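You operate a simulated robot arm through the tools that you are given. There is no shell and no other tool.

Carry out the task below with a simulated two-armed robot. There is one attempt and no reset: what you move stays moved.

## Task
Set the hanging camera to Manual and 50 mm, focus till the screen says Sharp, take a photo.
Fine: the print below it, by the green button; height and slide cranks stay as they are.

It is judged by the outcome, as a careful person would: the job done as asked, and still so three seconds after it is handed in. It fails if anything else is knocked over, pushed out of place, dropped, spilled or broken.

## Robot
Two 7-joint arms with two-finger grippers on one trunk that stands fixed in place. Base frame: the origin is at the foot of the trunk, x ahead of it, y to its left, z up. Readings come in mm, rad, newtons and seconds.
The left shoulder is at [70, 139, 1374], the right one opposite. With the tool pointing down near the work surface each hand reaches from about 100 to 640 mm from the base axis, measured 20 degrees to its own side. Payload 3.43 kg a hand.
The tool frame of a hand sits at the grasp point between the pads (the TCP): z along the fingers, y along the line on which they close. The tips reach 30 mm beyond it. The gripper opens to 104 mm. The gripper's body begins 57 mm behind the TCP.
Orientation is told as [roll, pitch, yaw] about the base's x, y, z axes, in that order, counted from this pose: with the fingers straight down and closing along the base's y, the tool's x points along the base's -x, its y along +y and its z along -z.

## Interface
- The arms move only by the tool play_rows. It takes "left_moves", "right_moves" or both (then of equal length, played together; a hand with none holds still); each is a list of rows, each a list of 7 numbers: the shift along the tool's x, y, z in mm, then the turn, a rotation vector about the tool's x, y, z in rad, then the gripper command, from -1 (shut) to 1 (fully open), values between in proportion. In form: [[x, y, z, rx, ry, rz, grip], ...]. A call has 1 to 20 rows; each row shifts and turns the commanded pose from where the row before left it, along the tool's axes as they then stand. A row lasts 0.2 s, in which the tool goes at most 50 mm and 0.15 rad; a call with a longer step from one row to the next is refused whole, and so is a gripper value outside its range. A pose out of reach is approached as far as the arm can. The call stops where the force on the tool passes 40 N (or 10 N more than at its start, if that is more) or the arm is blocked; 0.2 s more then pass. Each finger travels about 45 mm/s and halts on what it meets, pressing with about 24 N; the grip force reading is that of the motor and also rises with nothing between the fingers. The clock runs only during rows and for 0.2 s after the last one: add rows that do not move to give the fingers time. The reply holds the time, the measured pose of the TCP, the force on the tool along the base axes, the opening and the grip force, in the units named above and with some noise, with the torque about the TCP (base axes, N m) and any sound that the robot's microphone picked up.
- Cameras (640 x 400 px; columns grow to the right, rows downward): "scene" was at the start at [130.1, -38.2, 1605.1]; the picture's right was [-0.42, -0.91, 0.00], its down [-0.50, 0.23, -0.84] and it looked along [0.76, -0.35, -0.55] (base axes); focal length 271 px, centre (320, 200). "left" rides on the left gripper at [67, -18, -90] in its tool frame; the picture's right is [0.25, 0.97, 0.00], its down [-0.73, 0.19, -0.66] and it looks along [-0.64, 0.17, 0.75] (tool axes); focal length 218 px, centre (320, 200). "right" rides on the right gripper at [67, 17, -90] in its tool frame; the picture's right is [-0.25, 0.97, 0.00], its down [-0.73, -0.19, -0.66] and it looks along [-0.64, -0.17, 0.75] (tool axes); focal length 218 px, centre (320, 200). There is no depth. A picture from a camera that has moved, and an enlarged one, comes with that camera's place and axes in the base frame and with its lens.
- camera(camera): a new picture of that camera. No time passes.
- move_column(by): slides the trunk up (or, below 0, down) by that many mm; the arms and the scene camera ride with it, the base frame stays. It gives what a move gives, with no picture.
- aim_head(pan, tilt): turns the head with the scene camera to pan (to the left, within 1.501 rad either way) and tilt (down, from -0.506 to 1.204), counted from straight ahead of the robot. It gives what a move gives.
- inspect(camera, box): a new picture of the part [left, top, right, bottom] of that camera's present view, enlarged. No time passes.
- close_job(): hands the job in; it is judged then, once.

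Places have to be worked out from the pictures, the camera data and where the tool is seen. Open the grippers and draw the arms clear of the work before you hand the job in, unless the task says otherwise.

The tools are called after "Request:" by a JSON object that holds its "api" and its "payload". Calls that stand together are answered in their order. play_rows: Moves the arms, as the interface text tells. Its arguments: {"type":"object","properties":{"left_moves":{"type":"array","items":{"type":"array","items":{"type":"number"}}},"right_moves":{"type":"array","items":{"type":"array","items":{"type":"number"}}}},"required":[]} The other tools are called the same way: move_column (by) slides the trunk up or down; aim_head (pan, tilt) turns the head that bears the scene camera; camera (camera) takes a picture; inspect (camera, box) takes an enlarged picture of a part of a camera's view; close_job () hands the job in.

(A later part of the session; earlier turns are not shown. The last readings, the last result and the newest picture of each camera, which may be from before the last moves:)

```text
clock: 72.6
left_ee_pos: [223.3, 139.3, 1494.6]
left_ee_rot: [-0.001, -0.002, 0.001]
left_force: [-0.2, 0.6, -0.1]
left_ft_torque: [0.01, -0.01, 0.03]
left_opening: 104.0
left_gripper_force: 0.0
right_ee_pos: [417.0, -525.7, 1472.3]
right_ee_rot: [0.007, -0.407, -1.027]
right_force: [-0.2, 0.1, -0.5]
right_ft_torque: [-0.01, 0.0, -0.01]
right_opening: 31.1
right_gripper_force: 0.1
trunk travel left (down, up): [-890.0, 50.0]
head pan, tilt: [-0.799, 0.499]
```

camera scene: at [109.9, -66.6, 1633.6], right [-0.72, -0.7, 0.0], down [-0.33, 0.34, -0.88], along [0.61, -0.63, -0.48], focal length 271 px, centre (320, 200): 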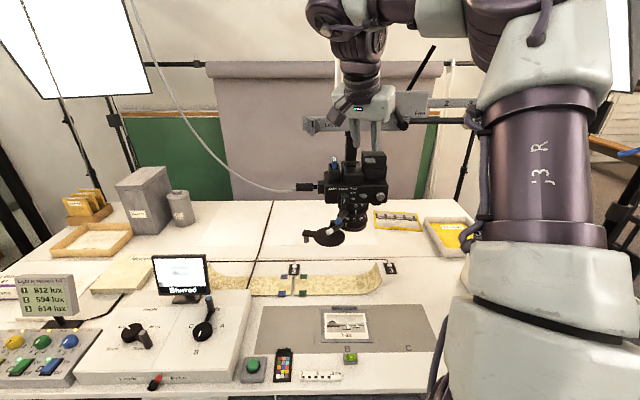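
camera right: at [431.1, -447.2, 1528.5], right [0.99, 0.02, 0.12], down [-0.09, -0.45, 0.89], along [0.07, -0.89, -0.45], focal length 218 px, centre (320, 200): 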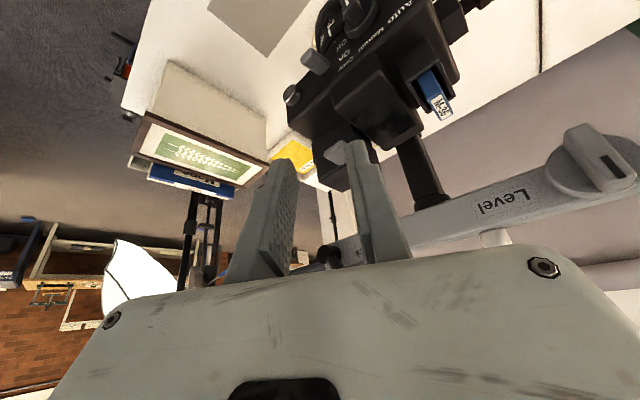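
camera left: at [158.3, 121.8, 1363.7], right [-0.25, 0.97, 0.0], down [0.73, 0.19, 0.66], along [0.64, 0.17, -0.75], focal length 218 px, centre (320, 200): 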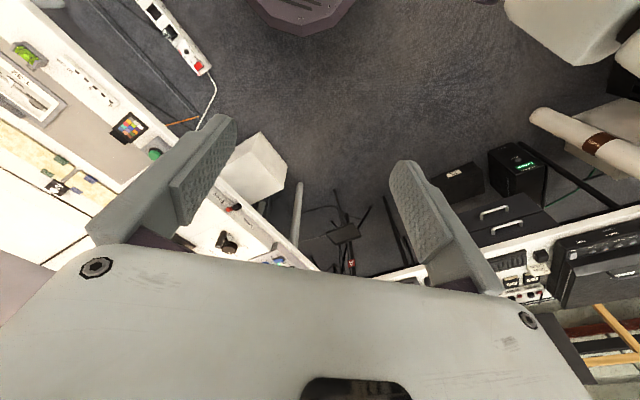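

In reach and tracking well. I continue the yaw back to -0.75 and begin to come down in front of the camera.

Request:
{"api": "play_rows", "payload": {"right_moves": [[4, 0, 0, -0.036, 0, -0.085, -0.4], [4, 0, 0, -0.036, 0, -0.085, -0.4], [4, 0, 0, -0.036, 0, -0.085, -0.4], [8, 5, 18, 0, 0, 0, -0.4], [8, 5, 18, 0, 0, 0, -0.4], [8, 5, 18, 0, 0, 0, -0.4]]}}

```text
clock: 74.0
left_ee_pos: [226.6, 140.5, 1494.5]
left_ee_rot: [-0.001, -0.001, 0.002]
left_force: [0.8, 0.1, 0.4]
left_ft_torque: [-0.02, 0.02, 0.03]
left_opening: 104.0
left_gripper_force: 0.1
right_ee_pos: [420.3, -503.2, 1408.4]
right_ee_rot: [0.004, -0.41, -0.752]
right_force: [-0.1, 0.8, 0.7]
right_ft_torque: [-0.02, 0.01, 0.0]
right_opening: 31.2
right_gripper_force: 0.0
trunk travel left (down, up): [-890.0, 50.0]
head pan, tilt: [-0.799, 0.499]
```

Back to heading -43° with everything in reach at L ≈ 22, n ≈ 136. New plan for the zoom lever: straddle it wide open from above and close on it – the pads parallel to the face will bring the lever to the front (≈ the 50 mark) and centre it on the lens axis, so the slide ends where it is. I open wide and descend in front of the camera.

Request:
{"api": "play_rows", "payload": {"right_moves": [[0, 0, 0, 0, 0, 0, 0], [0, 0, 0, 0, 0, 0, 0.4], [13.5, 0, 31, 0, 0, 0, 0.92], [13.5, 0, 31, 0, 0, 0, 0.92], [13.5, 0, 31, 0, 0, 0, 0.92], [0, 0, 0, 0, 0, 0, 0.92]]}}

Request:
{"api": "camera", "payload": {"camera": "scene"}}

Request:
{"api": "camera", "payload": {"camera": "right"}}

```text
clock: 75.4
left_ee_pos: [225.9, 140.8, 1494.2]
left_ee_rot: [-0.002, 0.0, 0.002]
left_force: [0.3, -0.6, -0.1]
left_ft_torque: [-0.02, 0.0, 0.03]
left_opening: 104.0
left_gripper_force: 0.0
right_ee_pos: [421.2, -500.8, 1307.7]
right_ee_rot: [0.005, -0.408, -0.751]
right_force: [-0.7, 0.6, -0.2]
right_ft_torque: [-0.02, -0.03, -0.03]
right_opening: 99.9
right_gripper_force: 0.0
trunk travel left (down, up): [-890.0, 50.0]
head pan, tilt: [-0.799, 0.499]
```

```text
taken
camera scene: at [112.8, -65.5, 1633.3], right [-0.72, -0.7, 0.0], down [-0.33, 0.34, -0.88], along [0.61, -0.63, -0.48], focal length 271 px, centre (320, 200)
```

scene: 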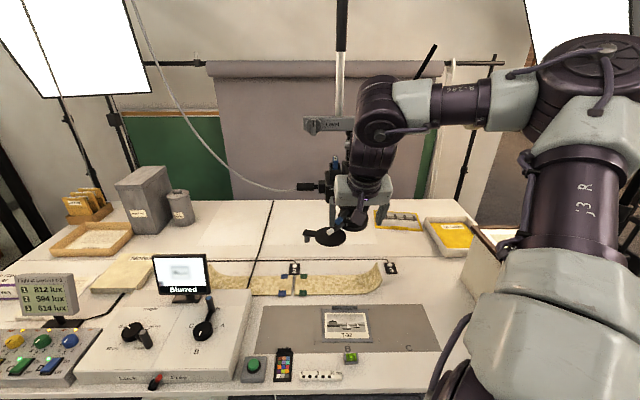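

```text
taken
camera right: at [362.1, -423.8, 1363.3], right [0.83, 0.55, 0.1], down [0.17, -0.42, 0.89], along [0.53, -0.72, -0.44], focal length 218 px, centre (320, 200)
```

right: 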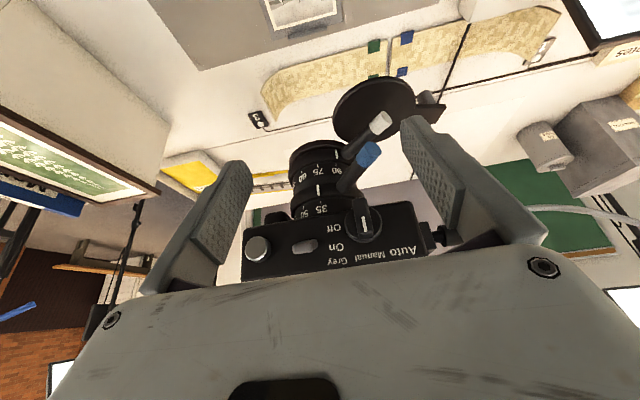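

Both levers lie between the open fingers as planned. I descend 35 mm to the blue lever's height, then move in ~20 mm and look.

Request:
{"api": "play_rows", "payload": {"right_moves": [[7, 0, 16, 0, 0, 0, 0.92], [7, 0, 16, 0, 0, 0, 0.92], [-18, 0, 8, 0, 0, 0, 0.92], [0, 0, 0, 0, 0, 0, 0.92]]}}

Request:
{"api": "camera", "payload": {"camera": "right"}}

Request:
{"api": "inspect", "payload": {"camera": "scene", "box": [290, 150, 430, 260]}}

```text
clock: 76.4
left_ee_pos: [225.5, 140.9, 1493.9]
left_ee_rot: [-0.002, 0.001, 0.001]
left_force: [-0.4, -0.2, -0.8]
left_ft_torque: [0.03, 0.0, 0.04]
left_opening: 104.2
left_gripper_force: 0.0
right_ee_pos: [436.0, -517.2, 1272.4]
right_ee_rot: [0.006, -0.409, -0.751]
right_force: [0.0, 0.5, -0.7]
right_ft_torque: [-0.01, -0.02, -0.01]
right_opening: 99.8
right_gripper_force: 0.0
trunk travel left (down, up): [-890.0, 50.0]
head pan, tilt: [-0.799, 0.499]
```

```text
taken
camera right: at [377.3, -438.6, 1327.8], right [0.83, 0.55, 0.1], down [0.17, -0.42, 0.89], along [0.53, -0.72, -0.44], focal length 218 px, centre (320, 200)
```

right: 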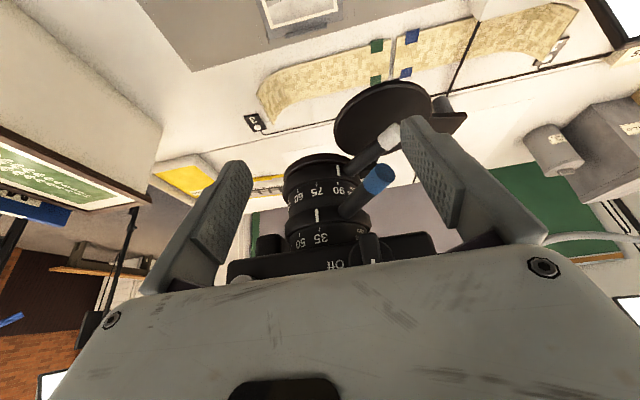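

```text
3.64 times, centred on (360, 205) of scene
camera zoom: at [113.0, -65.7, 1633.3], right [-0.72, -0.7, 0.0], down [-0.33, 0.34, -0.88], along [0.61, -0.63, -0.48], focal length 985 px, centre (174, 182)
```

zoom: 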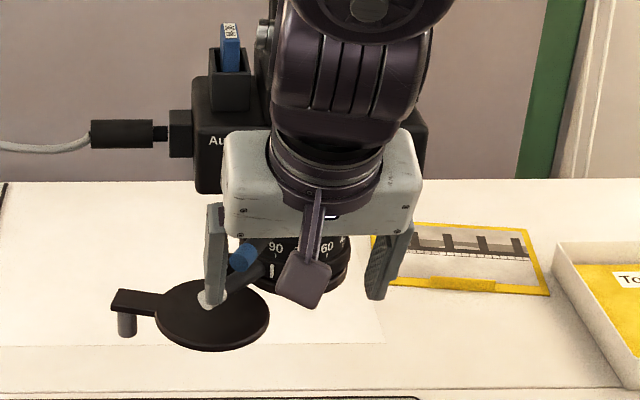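

The blue lever is inside the left finger with a few mm to spare. I move in the last 17 mm and check.

Request:
{"api": "play_rows", "payload": {"right_moves": [[-8, 0, 3.5, 0, 0, 0, 0.92], [-7.6, 0, 3.3, 0, 0, 0, 0.92], [0, 0, 0, 0, 0, 0, 0.92]]}}

Request:
{"api": "camera", "payload": {"camera": "right"}}

Request:
{"api": "inspect", "payload": {"camera": "scene", "box": [290, 150, 430, 260]}}

```text
clock: 77.2
left_ee_pos: [225.5, 140.0, 1494.0]
left_ee_rot: [-0.003, 0.0, 0.001]
left_force: [0.5, -0.1, 0.0]
left_ft_torque: [-0.01, 0.0, -0.01]
left_opening: 104.3
left_gripper_force: 0.1
right_ee_pos: [448.6, -528.2, 1273.0]
right_ee_rot: [0.004, -0.409, -0.751]
right_force: [0.2, 0.1, -0.4]
right_ft_torque: [-0.02, 0.0, -0.03]
right_opening: 99.7
right_gripper_force: 0.0
trunk travel left (down, up): [-890.0, 50.0]
head pan, tilt: [-0.799, 0.499]
```

```text
taken
camera right: at [389.4, -450.4, 1327.4], right [0.83, 0.55, 0.1], down [0.17, -0.42, 0.89], along [0.53, -0.72, -0.44], focal length 218 px, centre (320, 200)
```

right: 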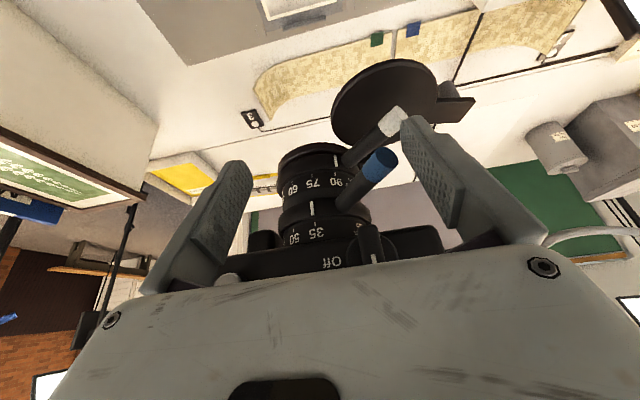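

```text
3.64 times, centred on (360, 205) of scene
camera zoom: at [112.4, -65.8, 1633.3], right [-0.72, -0.7, 0.0], down [-0.33, 0.34, -0.88], along [0.61, -0.63, -0.48], focal length 985 px, centre (174, 182)
```

zoom: 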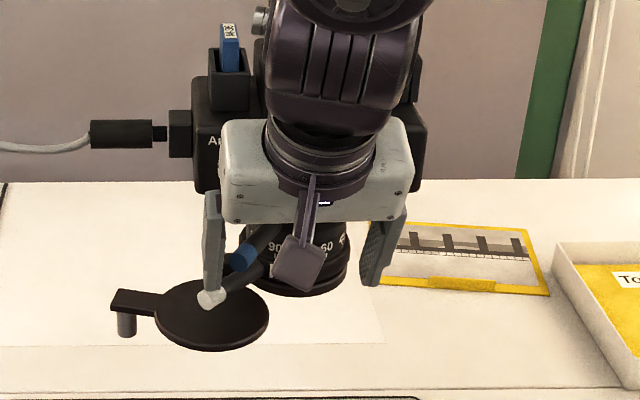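

The finger spans the lever depth (n ≈ 79–103). I move the hand right in steps so that the left finger meets the lever, and watch whether the ring turns or the slide moves.

Request:
{"api": "play_rows", "payload": {"right_moves": [[0, -6, 0, 0, 0, 0, 0.92], [0, -5, 0, 0, 0, 0, 0.92], [0, -4, 0, 0, 0, 0, 0.92], [0, -4, 0, 0, 0, 0, 0.92]]}}

Request:
{"api": "inspect", "payload": {"camera": "right", "box": [240, 100, 480, 290]}}

Request:
{"api": "inspect", "payload": {"camera": "scene", "box": [290, 150, 430, 260]}}

```text
clock: 78.2
left_ee_pos: [225.7, 140.1, 1494.6]
left_ee_rot: [-0.002, -0.002, 0.003]
left_force: [0.1, 0.6, -0.5]
left_ft_torque: [0.01, -0.03, -0.01]
left_opening: 104.0
left_gripper_force: 0.1
right_ee_pos: [434.4, -542.7, 1273.0]
right_ee_rot: [0.002, -0.409, -0.748]
right_force: [0.5, 0.8, -0.7]
right_ft_torque: [0.0, 0.01, 0.01]
right_opening: 99.9
right_gripper_force: 0.5
trunk travel left (down, up): [-890.0, 50.0]
head pan, tilt: [-0.799, 0.499]
```

```text
2.11 times, centred on (360, 195) of right
camera zoom: at [375.9, -464.8, 1326.7], right [0.83, 0.55, 0.1], down [0.17, -0.42, 0.89], along [0.53, -0.72, -0.44], focal length 460 px, centre (236, 210)
```

zoom: 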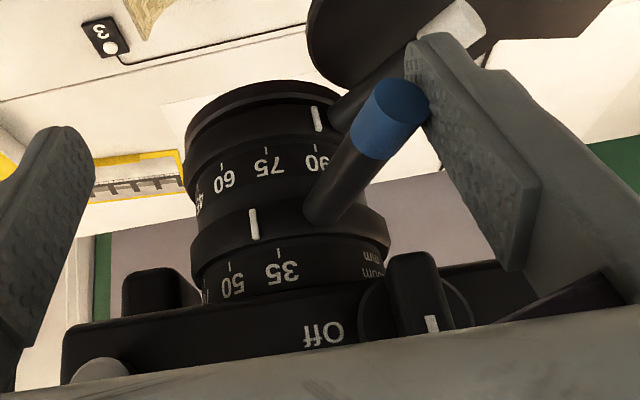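

```text
3.64 times, centred on (360, 205) of scene
camera zoom: at [112.8, -66.3, 1633.3], right [-0.72, -0.7, 0.0], down [-0.33, 0.34, -0.88], along [0.61, -0.63, -0.48], focal length 985 px, centre (174, 182)
```

zoom: 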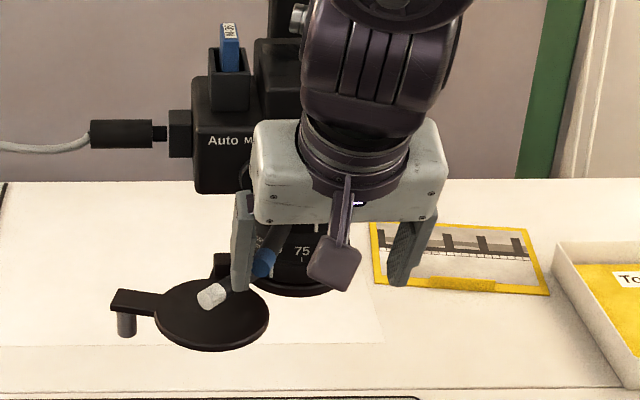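

The ring turns easily (index now between 35 and 50) and the slide has not moved at all. I continue by closing the fingers partway around the lever, down to 36 mm.

Request:
{"api": "play_rows", "payload": {"right_moves": [[0, -1, 0, 0, 0, 0, 0.75], [0, -1, 0, 0, 0, 0, 0.55], [0, 0, 0, 0, 0, 0, 0.35], [0, 0, 0, 0, 0, 0, 0.15], [0, 0, 0, 0, 0, 0, -0.05], [0, 0, 0, 0, 0, 0, -0.2], [0, 0, 0, 0, 0, 0, -0.3]]}}

Request:
{"api": "inspect", "payload": {"camera": "right", "box": [200, 80, 440, 290]}}

Request:
{"api": "inspect", "payload": {"camera": "scene", "box": [290, 150, 430, 260]}}

```text
clock: 79.8
left_ee_pos: [225.5, 139.8, 1493.3]
left_ee_rot: [-0.002, 0.0, 0.002]
left_force: [0.4, 0.6, -0.3]
left_ft_torque: [0.03, -0.03, 0.03]
left_opening: 104.3
left_gripper_force: 0.1
right_ee_pos: [433.5, -544.0, 1271.8]
right_ee_rot: [0.003, -0.409, -0.751]
right_force: [0.8, -0.5, 0.1]
right_ft_torque: [0.0, 0.02, -0.01]
right_opening: 36.4
right_gripper_force: 0.0
trunk travel left (down, up): [-890.0, 50.0]
head pan, tilt: [-0.799, 0.499]
```

```text
1.90 times, centred on (320, 185) of right
camera zoom: at [374.6, -465.8, 1326.5], right [0.83, 0.55, 0.1], down [0.17, -0.42, 0.89], along [0.53, -0.72, -0.44], focal length 416 px, centre (320, 229)
```

zoom: 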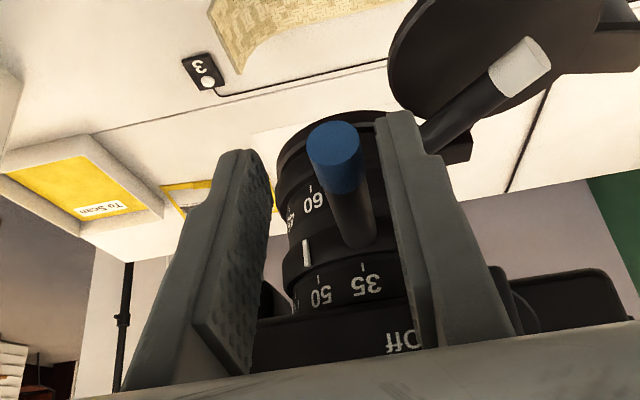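

```text
3.64 times, centred on (360, 205) of scene
camera zoom: at [112.9, -65.9, 1633.3], right [-0.72, -0.7, 0.0], down [-0.33, 0.34, -0.88], along [0.61, -0.63, -0.48], focal length 985 px, centre (174, 182)
```

zoom: 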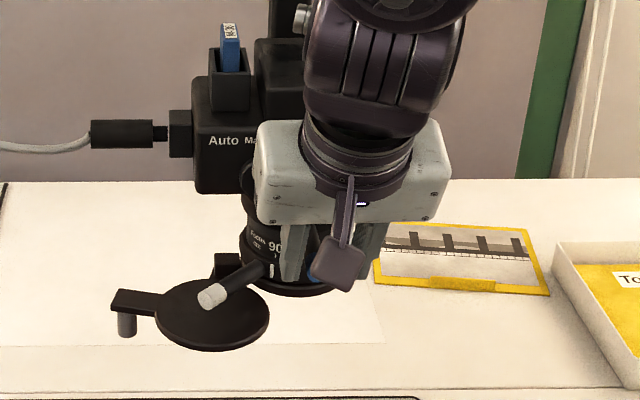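

The lever has come round to the front, the slide is unmoved. I zoom in to judge how the index stands against the 50 tick.

Request:
{"api": "inspect", "payload": {"camera": "right", "box": [290, 190, 370, 250]}}

Request:
{"api": "inspect", "payload": {"camera": "scene", "box": [335, 195, 385, 235]}}

```text
6.67 times, centred on (330, 220) of right
camera zoom: at [374.6, -465.8, 1326.5], right [0.83, 0.55, 0.1], down [0.17, -0.42, 0.89], along [0.53, -0.72, -0.44], focal length 1455 px, centre (253, 67)
```

zoom: 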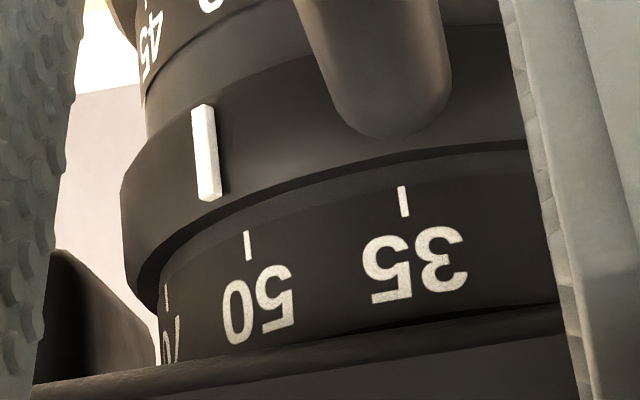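

```text
10.00 times, centred on (360, 215) of scene
camera zoom: at [112.9, -65.9, 1633.3], right [-0.72, -0.7, 0.0], down [-0.33, 0.34, -0.88], along [0.61, -0.63, -0.48], focal length 2708 px, centre (-80, 50)
```

zoom: 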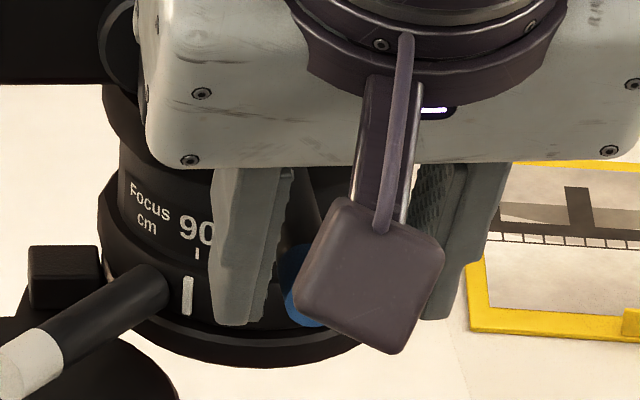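

The index stands very close to 50, perhaps 1–1.5° past it. I shift the hand 5.5 mm left and close to 20 mm so the right finger nudges the lever back a touch, then compare again.

Request:
{"api": "play_rows", "payload": {"right_moves": [[0, 3, 0, 0, 0, 0, -0.3], [0, 2.5, 0, 0, 0, 0, -0.35], [0, 0, 0, 0, 0, 0, -0.45], [0, 0, 0, 0, 0, 0, -0.55], [0, 0, 0, 0, 0, 0, -0.615], [0, 0, 0, 0, 0, 0, -0.615]]}}

Request:
{"api": "inspect", "payload": {"camera": "right", "box": [280, 190, 360, 250]}}

Request:
{"api": "inspect", "payload": {"camera": "right", "box": [200, 80, 440, 290]}}

Request:
{"api": "inspect", "payload": {"camera": "scene", "box": [290, 150, 430, 260]}}

```text
clock: 81.2
left_ee_pos: [226.8, 139.0, 1493.8]
left_ee_rot: [-0.002, 0.0, 0.002]
left_force: [-0.1, 0.4, 0.3]
left_ft_torque: [0.0, -0.01, 0.0]
left_opening: 104.0
left_gripper_force: 0.0
right_ee_pos: [436.8, -539.2, 1272.8]
right_ee_rot: [0.003, -0.408, -0.751]
right_force: [-0.2, 0.0, -0.1]
right_ft_torque: [0.02, -0.03, 0.01]
right_opening: 19.7
right_gripper_force: 0.0
trunk travel left (down, up): [-890.0, 50.0]
head pan, tilt: [-0.799, 0.499]
```

```text
6.67 times, centred on (320, 220) of right
camera zoom: at [378.0, -461.5, 1326.3], right [0.83, 0.55, 0.1], down [0.17, -0.42, 0.89], along [0.53, -0.72, -0.44], focal length 1455 px, centre (320, 67)
```

zoom: 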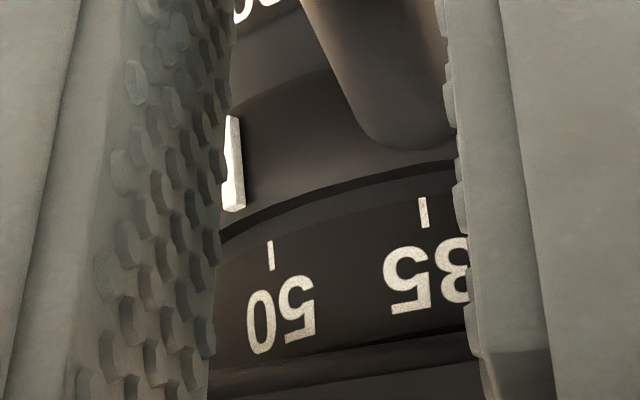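

```text
1.90 times, centred on (320, 185) of right
camera zoom: at [378.0, -461.5, 1326.3], right [0.83, 0.55, 0.1], down [0.17, -0.42, 0.89], along [0.53, -0.72, -0.44], focal length 416 px, centre (320, 229)
```

zoom: 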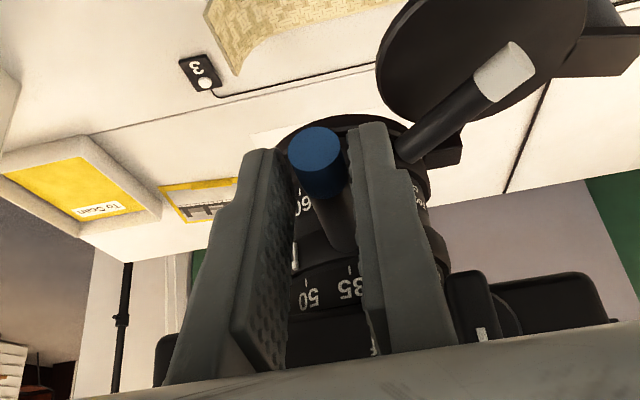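

```text
3.64 times, centred on (360, 205) of scene
camera zoom: at [112.9, -65.9, 1633.3], right [-0.72, -0.7, 0.0], down [-0.33, 0.34, -0.88], along [0.61, -0.63, -0.48], focal length 985 px, centre (174, 182)
```

zoom: 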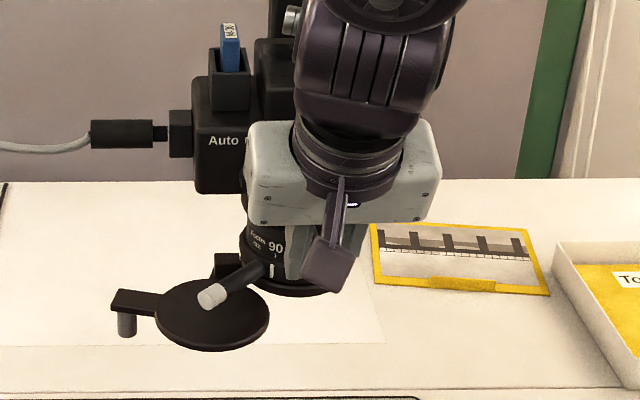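

The index is still ~2° past 50 and the right pad is just about touching the lever. I move the hand 4.4 mm left, which should take the lever back ~2°.

Request:
{"api": "play_rows", "payload": {"right_moves": [[0, 2.2, 0, 0, 0, 0, -0.615], [0, 2.2, 0, 0, 0, 0, -0.615], [0, 0, 0, 0, 0, 0, -0.615]]}}

Request:
{"api": "inspect", "payload": {"camera": "right", "box": [280, 190, 360, 250]}}

Request:
{"api": "inspect", "payload": {"camera": "scene", "box": [290, 150, 430, 260]}}

```text
clock: 82.0
left_ee_pos: [225.8, 139.9, 1493.6]
left_ee_rot: [0.0, -0.001, 0.002]
left_force: [0.7, 0.0, 0.0]
left_ft_torque: [0.01, -0.02, 0.01]
left_opening: 104.1
left_gripper_force: 0.2
right_ee_pos: [439.1, -536.9, 1270.6]
right_ee_rot: [0.003, -0.407, -0.751]
right_force: [0.4, 0.2, 0.8]
right_ft_torque: [-0.02, -0.07, 0.03]
right_opening: 19.7
right_gripper_force: 0.0
trunk travel left (down, up): [-890.0, 50.0]
head pan, tilt: [-0.799, 0.499]
```

```text
6.67 times, centred on (320, 220) of right
camera zoom: at [381.1, -458.7, 1326.8], right [0.83, 0.55, 0.1], down [0.17, -0.42, 0.89], along [0.53, -0.72, -0.44], focal length 1455 px, centre (320, 67)
```

zoom: 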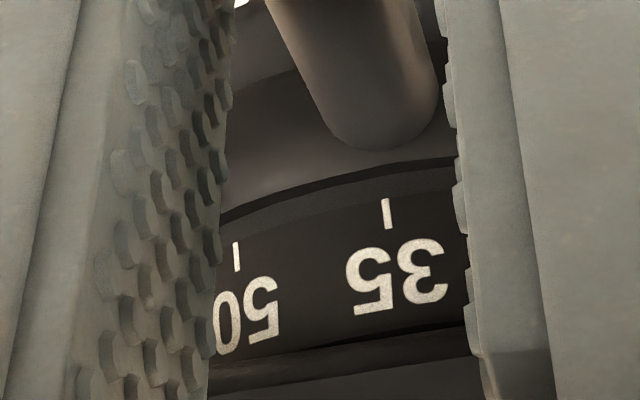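

```text
3.64 times, centred on (360, 205) of scene
camera zoom: at [112.7, -66.1, 1633.3], right [-0.72, -0.7, 0.0], down [-0.33, 0.34, -0.88], along [0.61, -0.63, -0.48], focal length 985 px, centre (174, 182)
```

zoom: 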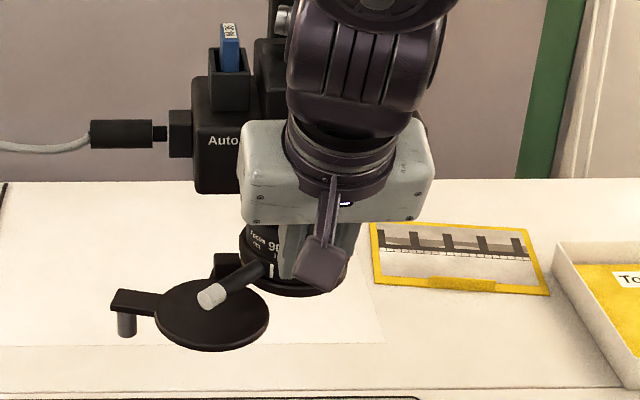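

The lever moved back ~2.5° relative to the scale. I open the fingers and back out, then check the index with a clear view.

Request:
{"api": "play_rows", "payload": {"right_moves": [[0, 0, 0, 0, 0, 0, -0.4], [0, 0, 0, 0, 0, 0, -0.2], [0, 0, 0, 0, 0, 0, -0.1], [18, 0, -8, 0, 0, 0, -0.1], [27, 0, -12, 0, 0, 0, -0.1], [27, 0, -12, 0, 0, 0, -0.1], [0, 0, 0, 0, 0, 0, -0.1]]}}

Request:
{"api": "camera", "payload": {"camera": "right"}}

Request:
{"api": "inspect", "payload": {"camera": "right", "box": [270, 130, 350, 190]}}

Request:
{"api": "inspect", "payload": {"camera": "scene", "box": [150, 245, 220, 305]}}

```text
clock: 83.6
left_ee_pos: [226.1, 138.8, 1494.0]
left_ee_rot: [0.0, -0.001, 0.0]
left_force: [1.3, 0.1, 0.0]
left_ft_torque: [-0.03, 0.01, -0.01]
left_opening: 104.0
left_gripper_force: 0.0
right_ee_pos: [396.8, -496.8, 1272.2]
right_ee_rot: [0.003, -0.407, -0.75]
right_force: [-0.4, 0.2, -0.8]
right_ft_torque: [0.0, 0.02, 0.0]
right_opening: 46.6
right_gripper_force: 0.0
right hand out of reach, approached as far as the arm can: row 6
trunk travel left (down, up): [-890.0, 50.0]
head pan, tilt: [-0.799, 0.499]
```

```text
taken
camera right: at [338.4, -418.6, 1326.6], right [0.83, 0.55, 0.1], down [0.17, -0.42, 0.89], along [0.53, -0.72, -0.44], focal length 218 px, centre (320, 200)
```

right: 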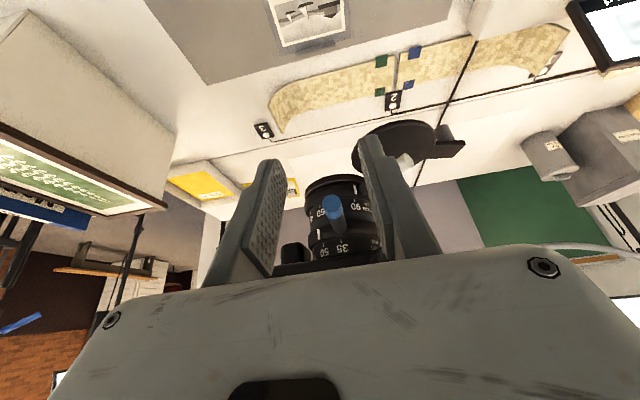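

```text
6.67 times, centred on (310, 160) of right
camera zoom: at [338.4, -418.6, 1326.6], right [0.83, 0.55, 0.1], down [0.17, -0.42, 0.89], along [0.53, -0.72, -0.44], focal length 1455 px, centre (387, 467)
```

zoom: 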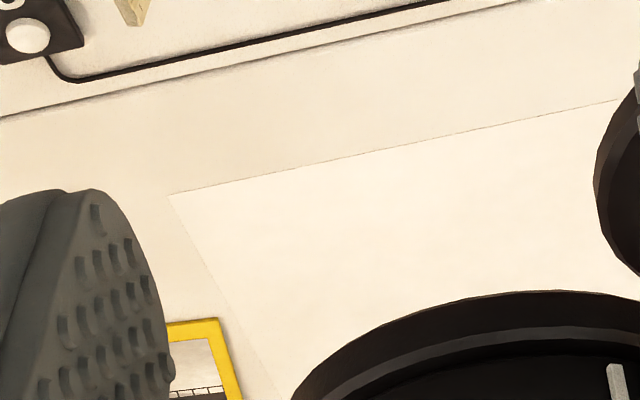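

```text
6.67 times, centred on (185, 275) of scene
camera zoom: at [113.8, -66.3, 1633.2], right [-0.72, -0.7, 0.0], down [-0.33, 0.34, -0.88], along [0.61, -0.63, -0.48], focal length 1805 px, centre (1220, -300)
```

zoom: 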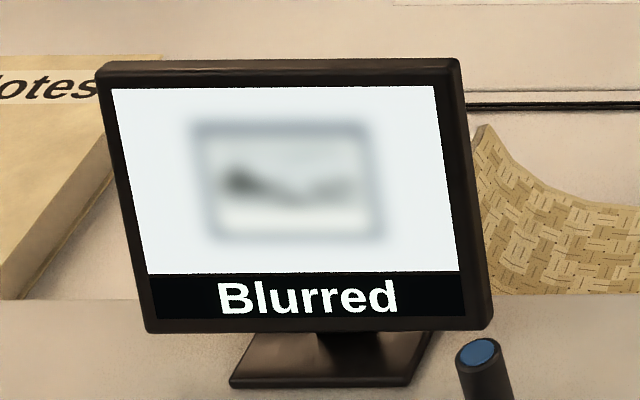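

The preview is enlarged (zoom took effect). I look at the index against the 50 tick with the hand camera.

Request:
{"api": "inspect", "payload": {"camera": "right", "box": [300, 215, 380, 270]}}

Request:
{"api": "inspect", "payload": {"camera": "right", "box": [270, 150, 410, 270]}}

Request:
{"api": "inspect", "payload": {"camera": "scene", "box": [300, 180, 400, 260]}}

```text
7.27 times, centred on (340, 242) of right
camera zoom: at [338.4, -418.6, 1326.6], right [0.83, 0.55, 0.1], down [0.17, -0.42, 0.89], along [0.53, -0.72, -0.44], focal length 1587 px, centre (174, -109)
```

zoom: 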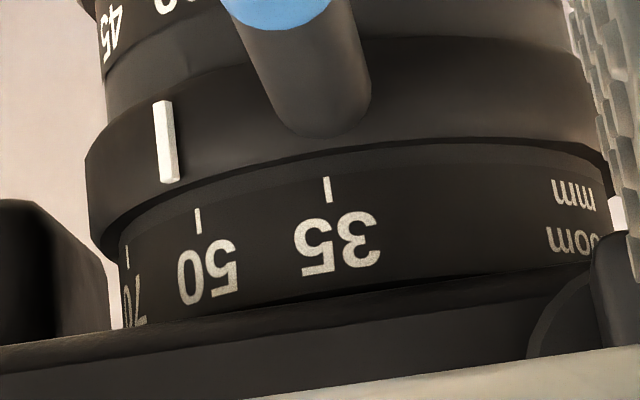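

```text
3.33 times, centred on (340, 210) of right
camera zoom: at [338.4, -418.6, 1326.6], right [0.83, 0.55, 0.1], down [0.17, -0.42, 0.89], along [0.53, -0.72, -0.44], focal length 728 px, centre (253, 167)
```

zoom: 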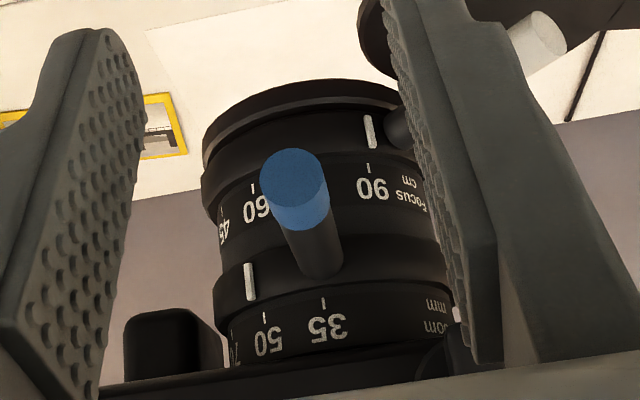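

```text
5.00 times, centred on (350, 220) of scene
camera zoom: at [113.8, -66.3, 1633.2], right [-0.72, -0.7, 0.0], down [-0.33, 0.34, -0.88], along [0.61, -0.63, -0.48], focal length 1354 px, centre (170, 100)
```

zoom: 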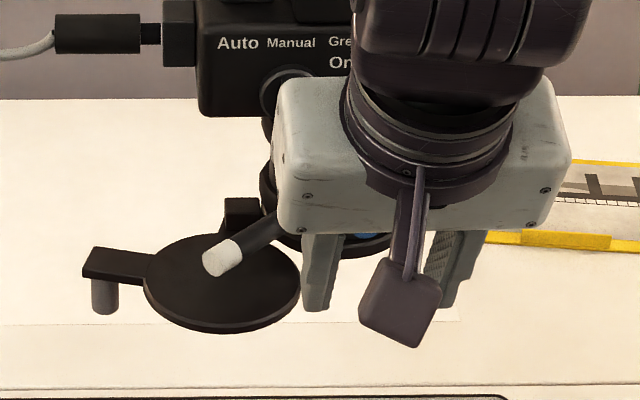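

The index stands on 50 (within about a degree), the slide is unmoved. Next the focus ring: its white lever (≈89°, z 1213) must swing under the blue lever toward 60/45, so I'll use a flatter tool pitch (~1.2) from the front at z ≈ 1215. I restage the arm: trunk down, hand up and pitch.

Request:
{"api": "move_column", "payload": {"by": -100}}

Request:
{"api": "play_rows", "payload": {"right_moves": [[-15, 0, -35, 0, 0, 0, -0.1], [-15, 0, -35, 0, 0, 0, -0.1], [-15, 0, -35, 0, 0, 0, -0.1], [0, 0, 0, 0, 0, 0, -0.1]]}}

Request:
{"api": "move_column", "payload": {"by": -100}}

Request:
{"api": "play_rows", "payload": {"right_moves": [[-13, 0, -31, 0, -0.1, 0, -0.1], [-16, 0, -29, 0, -0.1, 0, -0.1], [-19, 0, -28, 0, -0.1, 0, -0.1], [0, 0, 0, 0, 0, 0, -0.1]]}}

```text
clock: 85.0
left_ee_pos: [225.7, 139.9, 1393.1]
left_ee_rot: [-0.002, 0.0, 0.003]
left_force: [-0.1, 0.4, 0.0]
left_ft_torque: [-0.02, -0.02, -0.02]
left_opening: 103.8
left_gripper_force: 0.1
right_ee_pos: [397.0, -496.1, 1172.6]
right_ee_rot: [0.003, -0.406, -0.752]
right_force: [-0.5, -0.3, -0.7]
right_ft_torque: [0.0, -0.02, 0.02]
right_opening: 46.6
right_gripper_force: 0.1
trunk travel left (down, up): [-790.0, 150.0]
head pan, tilt: [-0.799, 0.499]
```

```text
clock: 86.0
left_ee_pos: [226.3, 139.2, 1394.7]
left_ee_rot: [0.0, 0.0, 0.0]
left_force: [-0.4, -0.1, 0.1]
left_ft_torque: [0.0, 0.0, 0.0]
left_opening: 103.9
left_gripper_force: 0.1
right_ee_pos: [396.2, -496.3, 1285.8]
right_ee_rot: [0.004, -0.406, -0.751]
right_force: [0.4, 0.5, 0.4]
right_ft_torque: [-0.01, 0.0, 0.01]
right_opening: 47.0
right_gripper_force: 0.0
trunk travel left (down, up): [-790.0, 150.0]
head pan, tilt: [-0.799, 0.499]
```

```text
clock: 87.3
left_ee_pos: [226.1, 139.7, 1295.1]
left_ee_rot: [-0.001, -0.001, 0.003]
left_force: [0.5, -0.4, -1.2]
left_ft_torque: [0.0, -0.01, 0.01]
left_opening: 103.9
left_gripper_force: 0.0
right_ee_pos: [395.9, -496.7, 1185.7]
right_ee_rot: [0.005, -0.406, -0.751]
right_force: [0.2, 0.6, 0.5]
right_ft_torque: [0.0, 0.01, -0.04]
right_opening: 46.9
right_gripper_force: 0.0
trunk travel left (down, up): [-690.0, 250.0]
head pan, tilt: [-0.799, 0.499]
```

```text
clock: 88.3
left_ee_pos: [225.6, 140.2, 1294.9]
left_ee_rot: [0.0, 0.0, 0.003]
left_force: [-0.4, -0.1, 0.1]
left_ft_torque: [0.01, -0.01, 0.0]
left_opening: 104.1
left_gripper_force: 0.2
right_ee_pos: [396.4, -495.6, 1286.4]
right_ee_rot: [0.005, -0.707, -0.752]
right_force: [-0.6, -0.4, -0.3]
right_ft_torque: [-0.01, -0.01, 0.0]
right_opening: 46.6
right_gripper_force: 0.1
trunk travel left (down, up): [-690.0, 250.0]
head pan, tilt: [-0.799, 0.499]
```

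Tracking fine. Next stages to pitch ≈ -1.0 and ≈ -1.2.

Request:
{"api": "move_column", "payload": {"by": -100}}

Request:
{"api": "play_rows", "payload": {"right_moves": [[-21, 0, -26, 0, -0.1, 0, -0.1], [-23, 0, -23, 0, -0.1, 0, -0.1], [-26, 0, -21, 0, -0.1, 0, -0.1], [0, 0, 0, 0, 0, 0, -0.1]]}}

Request:
{"api": "move_column", "payload": {"by": -110}}

Request:
{"api": "play_rows", "payload": {"right_moves": [[-28, 0, -17, 0, -0.1, 0, -0.1], [-30, 0, -15, 0, -0.1, 0, -0.1], [-20, 0, -8, 0, 0, 0, -0.1], [0, 0, 0, 0, 0, 0, -0.1]]}}

Request:
{"api": "aim_head", "payload": {"pan": -0.8, "tilt": 0.15}}

Request:
{"api": "camera", "payload": {"camera": "scene"}}

Request:
{"api": "camera", "payload": {"camera": "right"}}

```text
clock: 89.6
left_ee_pos: [227.1, 139.3, 1193.4]
left_ee_rot: [0.0, 0.0, 0.001]
left_force: [0.0, -0.7, 0.7]
left_ft_torque: [-0.01, 0.0, 0.0]
left_opening: 104.0
left_gripper_force: 0.0
right_ee_pos: [396.1, -496.2, 1186.9]
right_ee_rot: [0.003, -0.708, -0.752]
right_force: [-0.1, -0.4, 0.0]
right_ft_torque: [0.01, -0.01, -0.04]
right_opening: 46.7
right_gripper_force: 0.0
trunk travel left (down, up): [-590.0, 350.0]
head pan, tilt: [-0.799, 0.499]
```

```text
clock: 90.6
left_ee_pos: [226.2, 140.6, 1195.0]
left_ee_rot: [-0.001, 0.001, 0.001]
left_force: [0.1, -0.6, 0.9]
left_ft_torque: [-0.02, 0.02, -0.01]
left_opening: 104.0
left_gripper_force: 0.0
right_ee_pos: [396.5, -494.3, 1287.0]
right_ee_rot: [0.005, -1.008, -0.754]
right_force: [-0.4, -0.2, -0.2]
right_ft_torque: [0.0, 0.01, -0.03]
right_opening: 46.8
right_gripper_force: 0.1
trunk travel left (down, up): [-590.0, 350.0]
head pan, tilt: [-0.799, 0.499]
```

```text
clock: 92.0
left_ee_pos: [225.3, 140.2, 1084.9]
left_ee_rot: [-0.002, -0.001, 0.0]
left_force: [-0.5, -1.1, 0.2]
left_ft_torque: [-0.03, 0.01, -0.02]
left_opening: 104.0
left_gripper_force: 0.0
right_ee_pos: [396.3, -494.4, 1175.5]
right_ee_rot: [0.006, -1.008, -0.754]
right_force: [0.8, 0.0, -0.2]
right_ft_torque: [-0.01, -0.01, -0.01]
right_opening: 46.8
right_gripper_force: 0.1
trunk travel left (down, up): [-480.0, 460.0]
head pan, tilt: [-0.799, 0.499]
```

```text
clock: 93.0
left_ee_pos: [225.7, 139.6, 1084.6]
left_ee_rot: [0.001, 0.001, 0.002]
left_force: [-0.5, -0.2, 0.7]
left_ft_torque: [0.01, 0.01, -0.03]
left_opening: 104.1
left_gripper_force: 0.1
right_ee_pos: [394.7, -496.2, 1263.1]
right_ee_rot: [0.009, -1.208, -0.757]
right_force: [0.0, 0.5, 0.3]
right_ft_torque: [0.0, -0.01, -0.02]
right_opening: 46.8
right_gripper_force: 0.1
trunk travel left (down, up): [-480.0, 460.0]
head pan, tilt: [-0.799, 0.499]
```

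```text
clock: 93.9
left_ee_pos: [226.0, 139.4, 1084.2]
left_ee_rot: [-0.001, 0.001, 0.004]
left_force: [0.2, 0.2, 0.1]
left_ft_torque: [0.0, 0.01, -0.01]
left_opening: 103.9
left_gripper_force: 0.0
right_ee_pos: [394.2, -496.5, 1264.1]
right_ee_rot: [0.008, -1.209, -0.758]
right_force: [0.7, 0.3, 0.0]
right_ft_torque: [0.01, 0.0, 0.01]
right_opening: 46.9
right_gripper_force: 0.0
trunk travel left (down, up): [-480.0, 460.0]
head pan, tilt: [-0.799, 0.15]
```

```text
taken
camera scene: at [114.0, -67.1, 1255.6], right [-0.72, -0.7, 0.0], down [-0.1, 0.11, -0.99], along [0.69, -0.71, -0.15], focal length 271 px, centre (320, 200)
```

scene: 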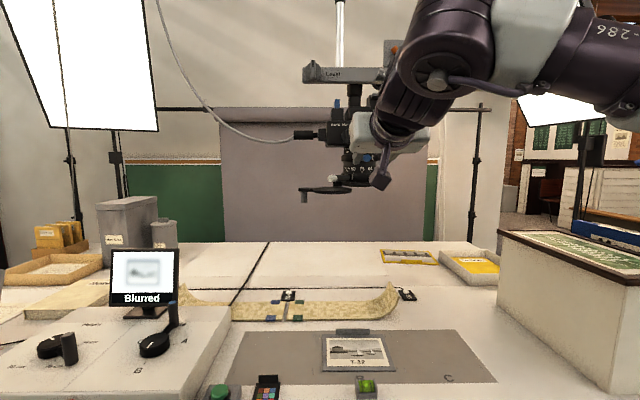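

```text
taken
camera right: at [328.1, -410.5, 1231.7], right [0.72, 0.65, 0.24], down [-0.39, 0.1, 0.91], along [0.57, -0.76, 0.33], focal length 218 px, centre (320, 200)
```

right: 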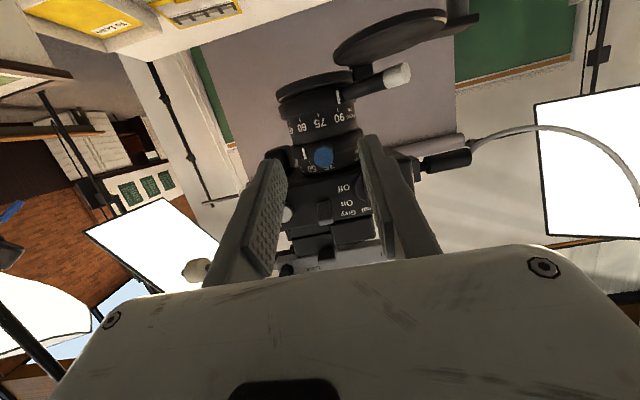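

The arm is in place (pitch -1.21), preview still Blurred. I close the fingers to a single blunt pusher and bring it to the left of the white lever (L ≈ 100, n ≈ 145, z ≈ 1223), clear of it.

Request:
{"api": "play_rows", "payload": {"right_moves": [[8, 22.7, 6, 0, 0, 0, -0.5], [8, 22.7, 6, 0, 0, 0, -1], [8, 22.7, 6, 0, 0, 0, -1], [8, 22.7, 6, 0, 0, 0, -1], [0, 0, 0, 0, 0, 0, -1], [0, 0, 0, 0, 0, 0, -1]]}}

Request:
{"api": "camera", "payload": {"camera": "right"}}

Request:
{"api": "inspect", "payload": {"camera": "scene", "box": [270, 80, 450, 230]}}

```text
clock: 95.3
left_ee_pos: [225.5, 140.5, 1084.0]
left_ee_rot: [-0.001, 0.0, 0.001]
left_force: [0.4, -0.1, 0.8]
left_ft_torque: [0.03, 0.0, 0.01]
left_opening: 103.8
left_gripper_force: 0.0
right_ee_pos: [465.7, -438.5, 1228.1]
right_ee_rot: [0.001, -1.206, -0.75]
right_force: [0.9, 0.6, 0.5]
right_ft_torque: [0.0, 0.01, -0.03]
right_opening: 0.2
right_gripper_force: 23.9
trunk travel left (down, up): [-480.0, 460.0]
head pan, tilt: [-0.799, 0.15]
```

```text
taken
camera right: at [398.7, -352.9, 1196.2], right [0.72, 0.65, 0.24], down [-0.39, 0.1, 0.92], along [0.57, -0.76, 0.32], focal length 218 px, centre (320, 200)
```

right: 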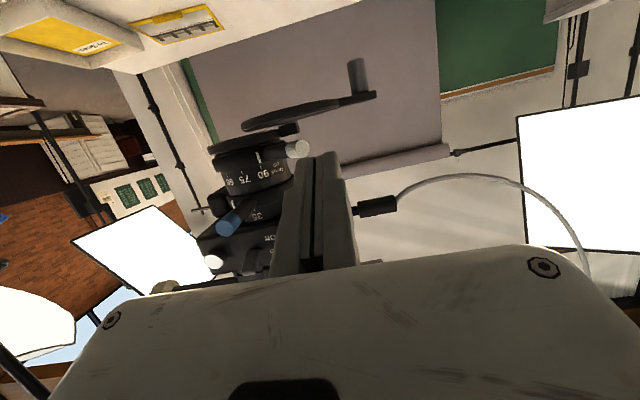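

```text
2.67 times, centred on (360, 155) of scene
camera zoom: at [114.4, -66.9, 1255.7], right [-0.72, -0.7, 0.0], down [-0.1, 0.11, -0.99], along [0.69, -0.71, -0.15], focal length 722 px, centre (213, 320)
```

zoom: 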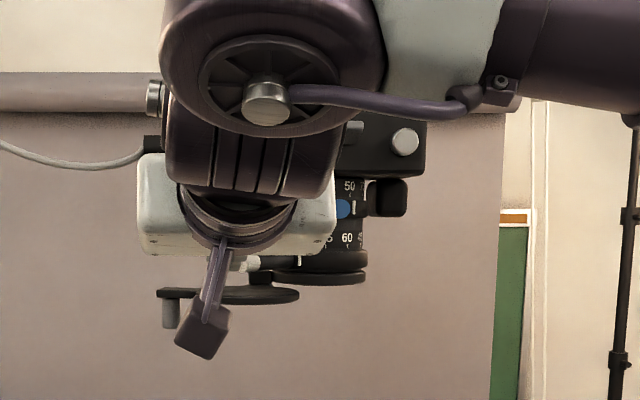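

The closed fingers are left of the white lever (L = 100 vs lever edge ≈ 83). I advance alongside it in steps, keeping to its left.

Request:
{"api": "play_rows", "payload": {"right_moves": [[-6, 0, 20, 0, 0, 0, -1], [-6, 0, 20, 0, 0, 0, -1], [0, 0, 0, 0, 0, 0, -1]]}}

Request:
{"api": "camera", "payload": {"camera": "right"}}

Request:
{"api": "inspect", "payload": {"camera": "scene", "box": [270, 80, 450, 230]}}

```text
clock: 96.1
left_ee_pos: [225.0, 140.4, 1085.1]
left_ee_rot: [-0.002, -0.002, 0.002]
left_force: [-0.1, 0.5, -0.6]
left_ft_torque: [0.02, 0.0, 0.0]
left_opening: 103.9
left_gripper_force: 0.1
right_ee_pos: [495.4, -464.4, 1224.1]
right_ee_rot: [0.009, -1.208, -0.758]
right_force: [0.6, 0.5, 0.6]
right_ft_torque: [-0.03, -0.01, 0.0]
right_opening: 0.0
right_gripper_force: 24.3
trunk travel left (down, up): [-480.0, 460.0]
head pan, tilt: [-0.799, 0.15]
```

```text
taken
camera right: at [428.9, -379.3, 1192.1], right [0.72, 0.65, 0.24], down [-0.39, 0.1, 0.91], along [0.57, -0.76, 0.33], focal length 218 px, centre (320, 200)
```

right: 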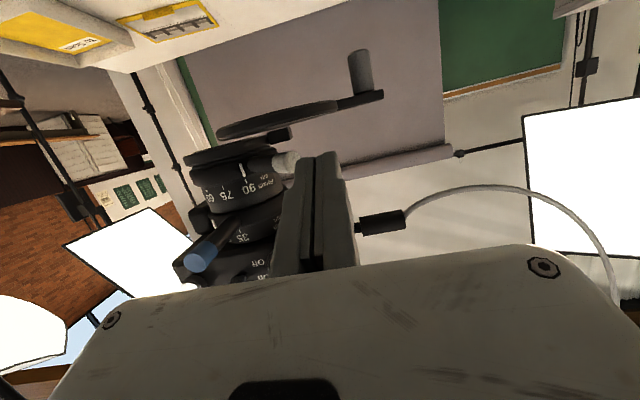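

```text
2.67 times, centred on (360, 155) of scene
camera zoom: at [113.4, -66.8, 1255.8], right [-0.72, -0.7, 0.0], down [-0.1, 0.11, -0.99], along [0.69, -0.71, -0.15], focal length 722 px, centre (213, 320)
```

zoom: 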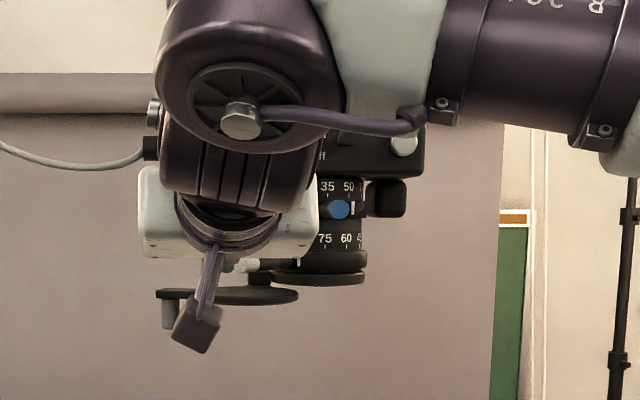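

Still clear of the lever. I advance the last 22 mm.

Request:
{"api": "play_rows", "payload": {"right_moves": [[-3.9, 0, 10.3, 0, 0, 0, -1], [-3.9, 0, 10.3, 0, 0, 0, -1], [0, 0, 0, 0, 0, 0, -1]]}}

Request:
{"api": "inspect", "payload": {"camera": "right", "box": [160, 90, 400, 290]}}

Request:
{"api": "inspect", "payload": {"camera": "scene", "box": [270, 80, 450, 230]}}

```text
clock: 96.9
left_ee_pos: [225.0, 141.6, 1084.6]
left_ee_rot: [-0.002, 0.0, 0.0]
left_force: [0.3, 0.2, 0.0]
left_ft_torque: [0.02, 0.02, 0.02]
left_opening: 103.9
left_gripper_force: 0.1
right_ee_pos: [511.7, -479.7, 1223.5]
right_ee_rot: [0.007, -1.209, -0.755]
right_force: [-1.2, 0.9, 0.3]
right_ft_torque: [-0.02, 0.0, 0.0]
right_opening: 0.0
right_gripper_force: 24.0
trunk travel left (down, up): [-480.0, 460.0]
head pan, tilt: [-0.799, 0.15]
```

```text
2.00 times, centred on (280, 190) of right
camera zoom: at [444.6, -394.3, 1191.5], right [0.72, 0.65, 0.24], down [-0.39, 0.1, 0.91], along [0.57, -0.76, 0.33], focal length 436 px, centre (400, 220)
```

zoom: 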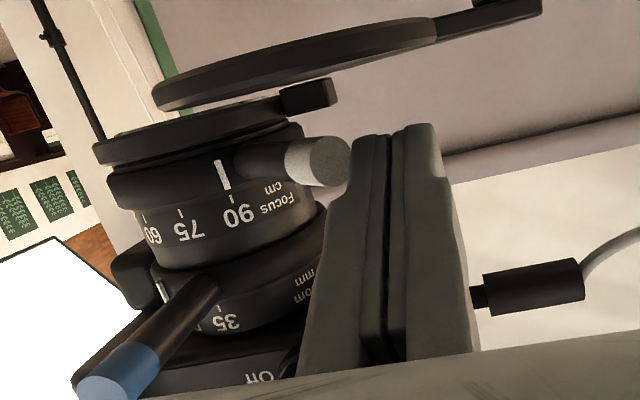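

```text
2.67 times, centred on (360, 155) of scene
camera zoom: at [113.8, -66.9, 1255.7], right [-0.72, -0.7, 0.0], down [-0.1, 0.11, -0.99], along [0.69, -0.71, -0.15], focal length 722 px, centre (213, 320)
```

zoom: 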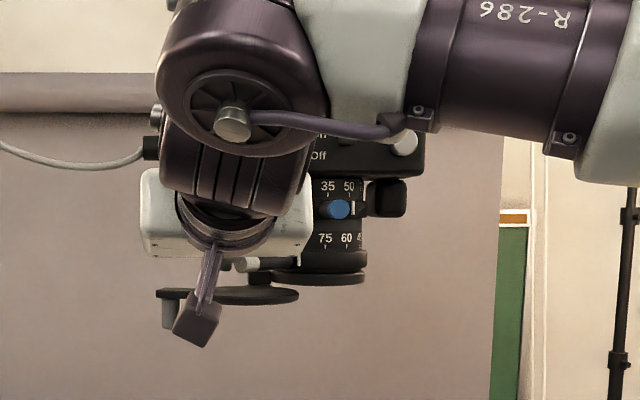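

The finger tips are left of the white lever at its depth. I push right 22 mm and see whether the ring turns.

Request:
{"api": "play_rows", "payload": {"right_moves": [[0, -8, 0, 0, 0, 0, -1], [0, -7, 0, 0, 0, 0, -1], [0, -7, 0, 0, 0, 0, -1], [0, 0, 0, 0, 0, 0, -1]]}}

Request:
{"api": "inspect", "payload": {"camera": "right", "box": [160, 90, 400, 290]}}

Request:
{"api": "inspect", "payload": {"camera": "scene", "box": [270, 80, 450, 230]}}

Request:
{"api": "inspect", "payload": {"camera": "scene", "box": [100, 240, 190, 310]}}

```text
clock: 97.9
left_ee_pos: [225.5, 139.7, 1085.6]
left_ee_rot: [-0.001, -0.001, 0.001]
left_force: [-0.2, 0.3, 0.1]
left_ft_torque: [-0.04, 0.01, -0.02]
left_opening: 103.9
left_gripper_force: 0.1
right_ee_pos: [496.1, -495.6, 1222.2]
right_ee_rot: [0.008, -1.209, -0.756]
right_force: [0.1, -0.5, -1.0]
right_ft_torque: [-0.01, 0.04, -0.03]
right_opening: 0.0
right_gripper_force: 24.0
trunk travel left (down, up): [-480.0, 460.0]
head pan, tilt: [-0.799, 0.15]
```

```text
2.00 times, centred on (280, 190) of right
camera zoom: at [430.0, -410.3, 1191.6], right [0.73, 0.65, 0.24], down [-0.39, 0.1, 0.91], along [0.57, -0.76, 0.33], focal length 436 px, centre (400, 220)
```

zoom: 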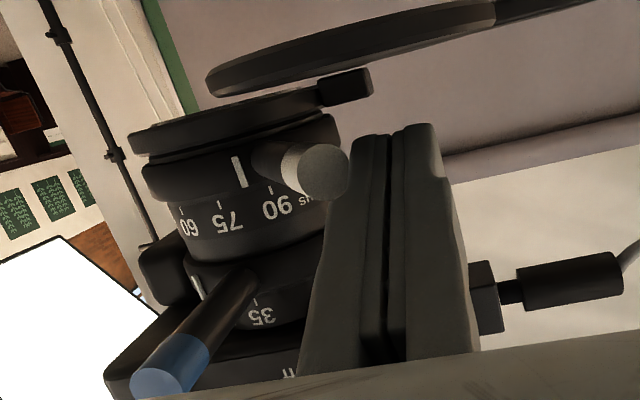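

```text
2.67 times, centred on (360, 155) of scene
camera zoom: at [114.2, -66.8, 1255.7], right [-0.72, -0.7, 0.0], down [-0.1, 0.11, -0.99], along [0.69, -0.71, -0.15], focal length 722 px, centre (213, 320)
```

zoom: 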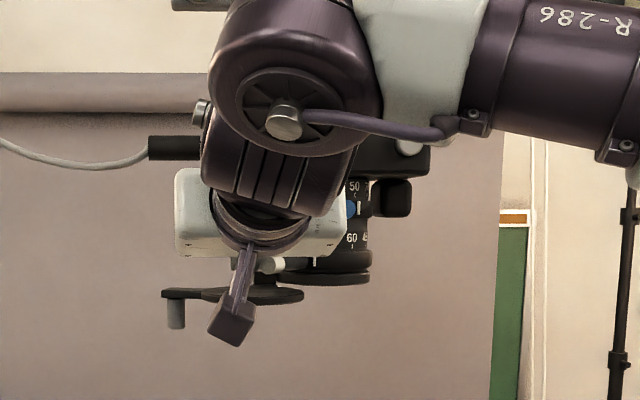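

```text
5.71 times, centred on (145, 275) of scene
camera zoom: at [114.2, -66.8, 1255.7], right [-0.72, -0.7, 0.0], down [-0.1, 0.11, -0.99], along [0.69, -0.71, -0.15], focal length 1547 px, centre (1320, -229)
```

zoom: 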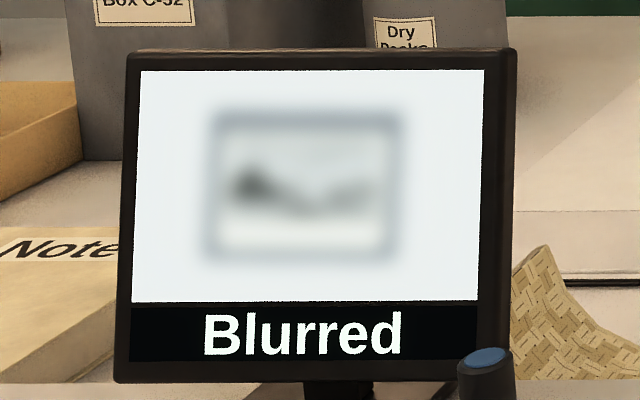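

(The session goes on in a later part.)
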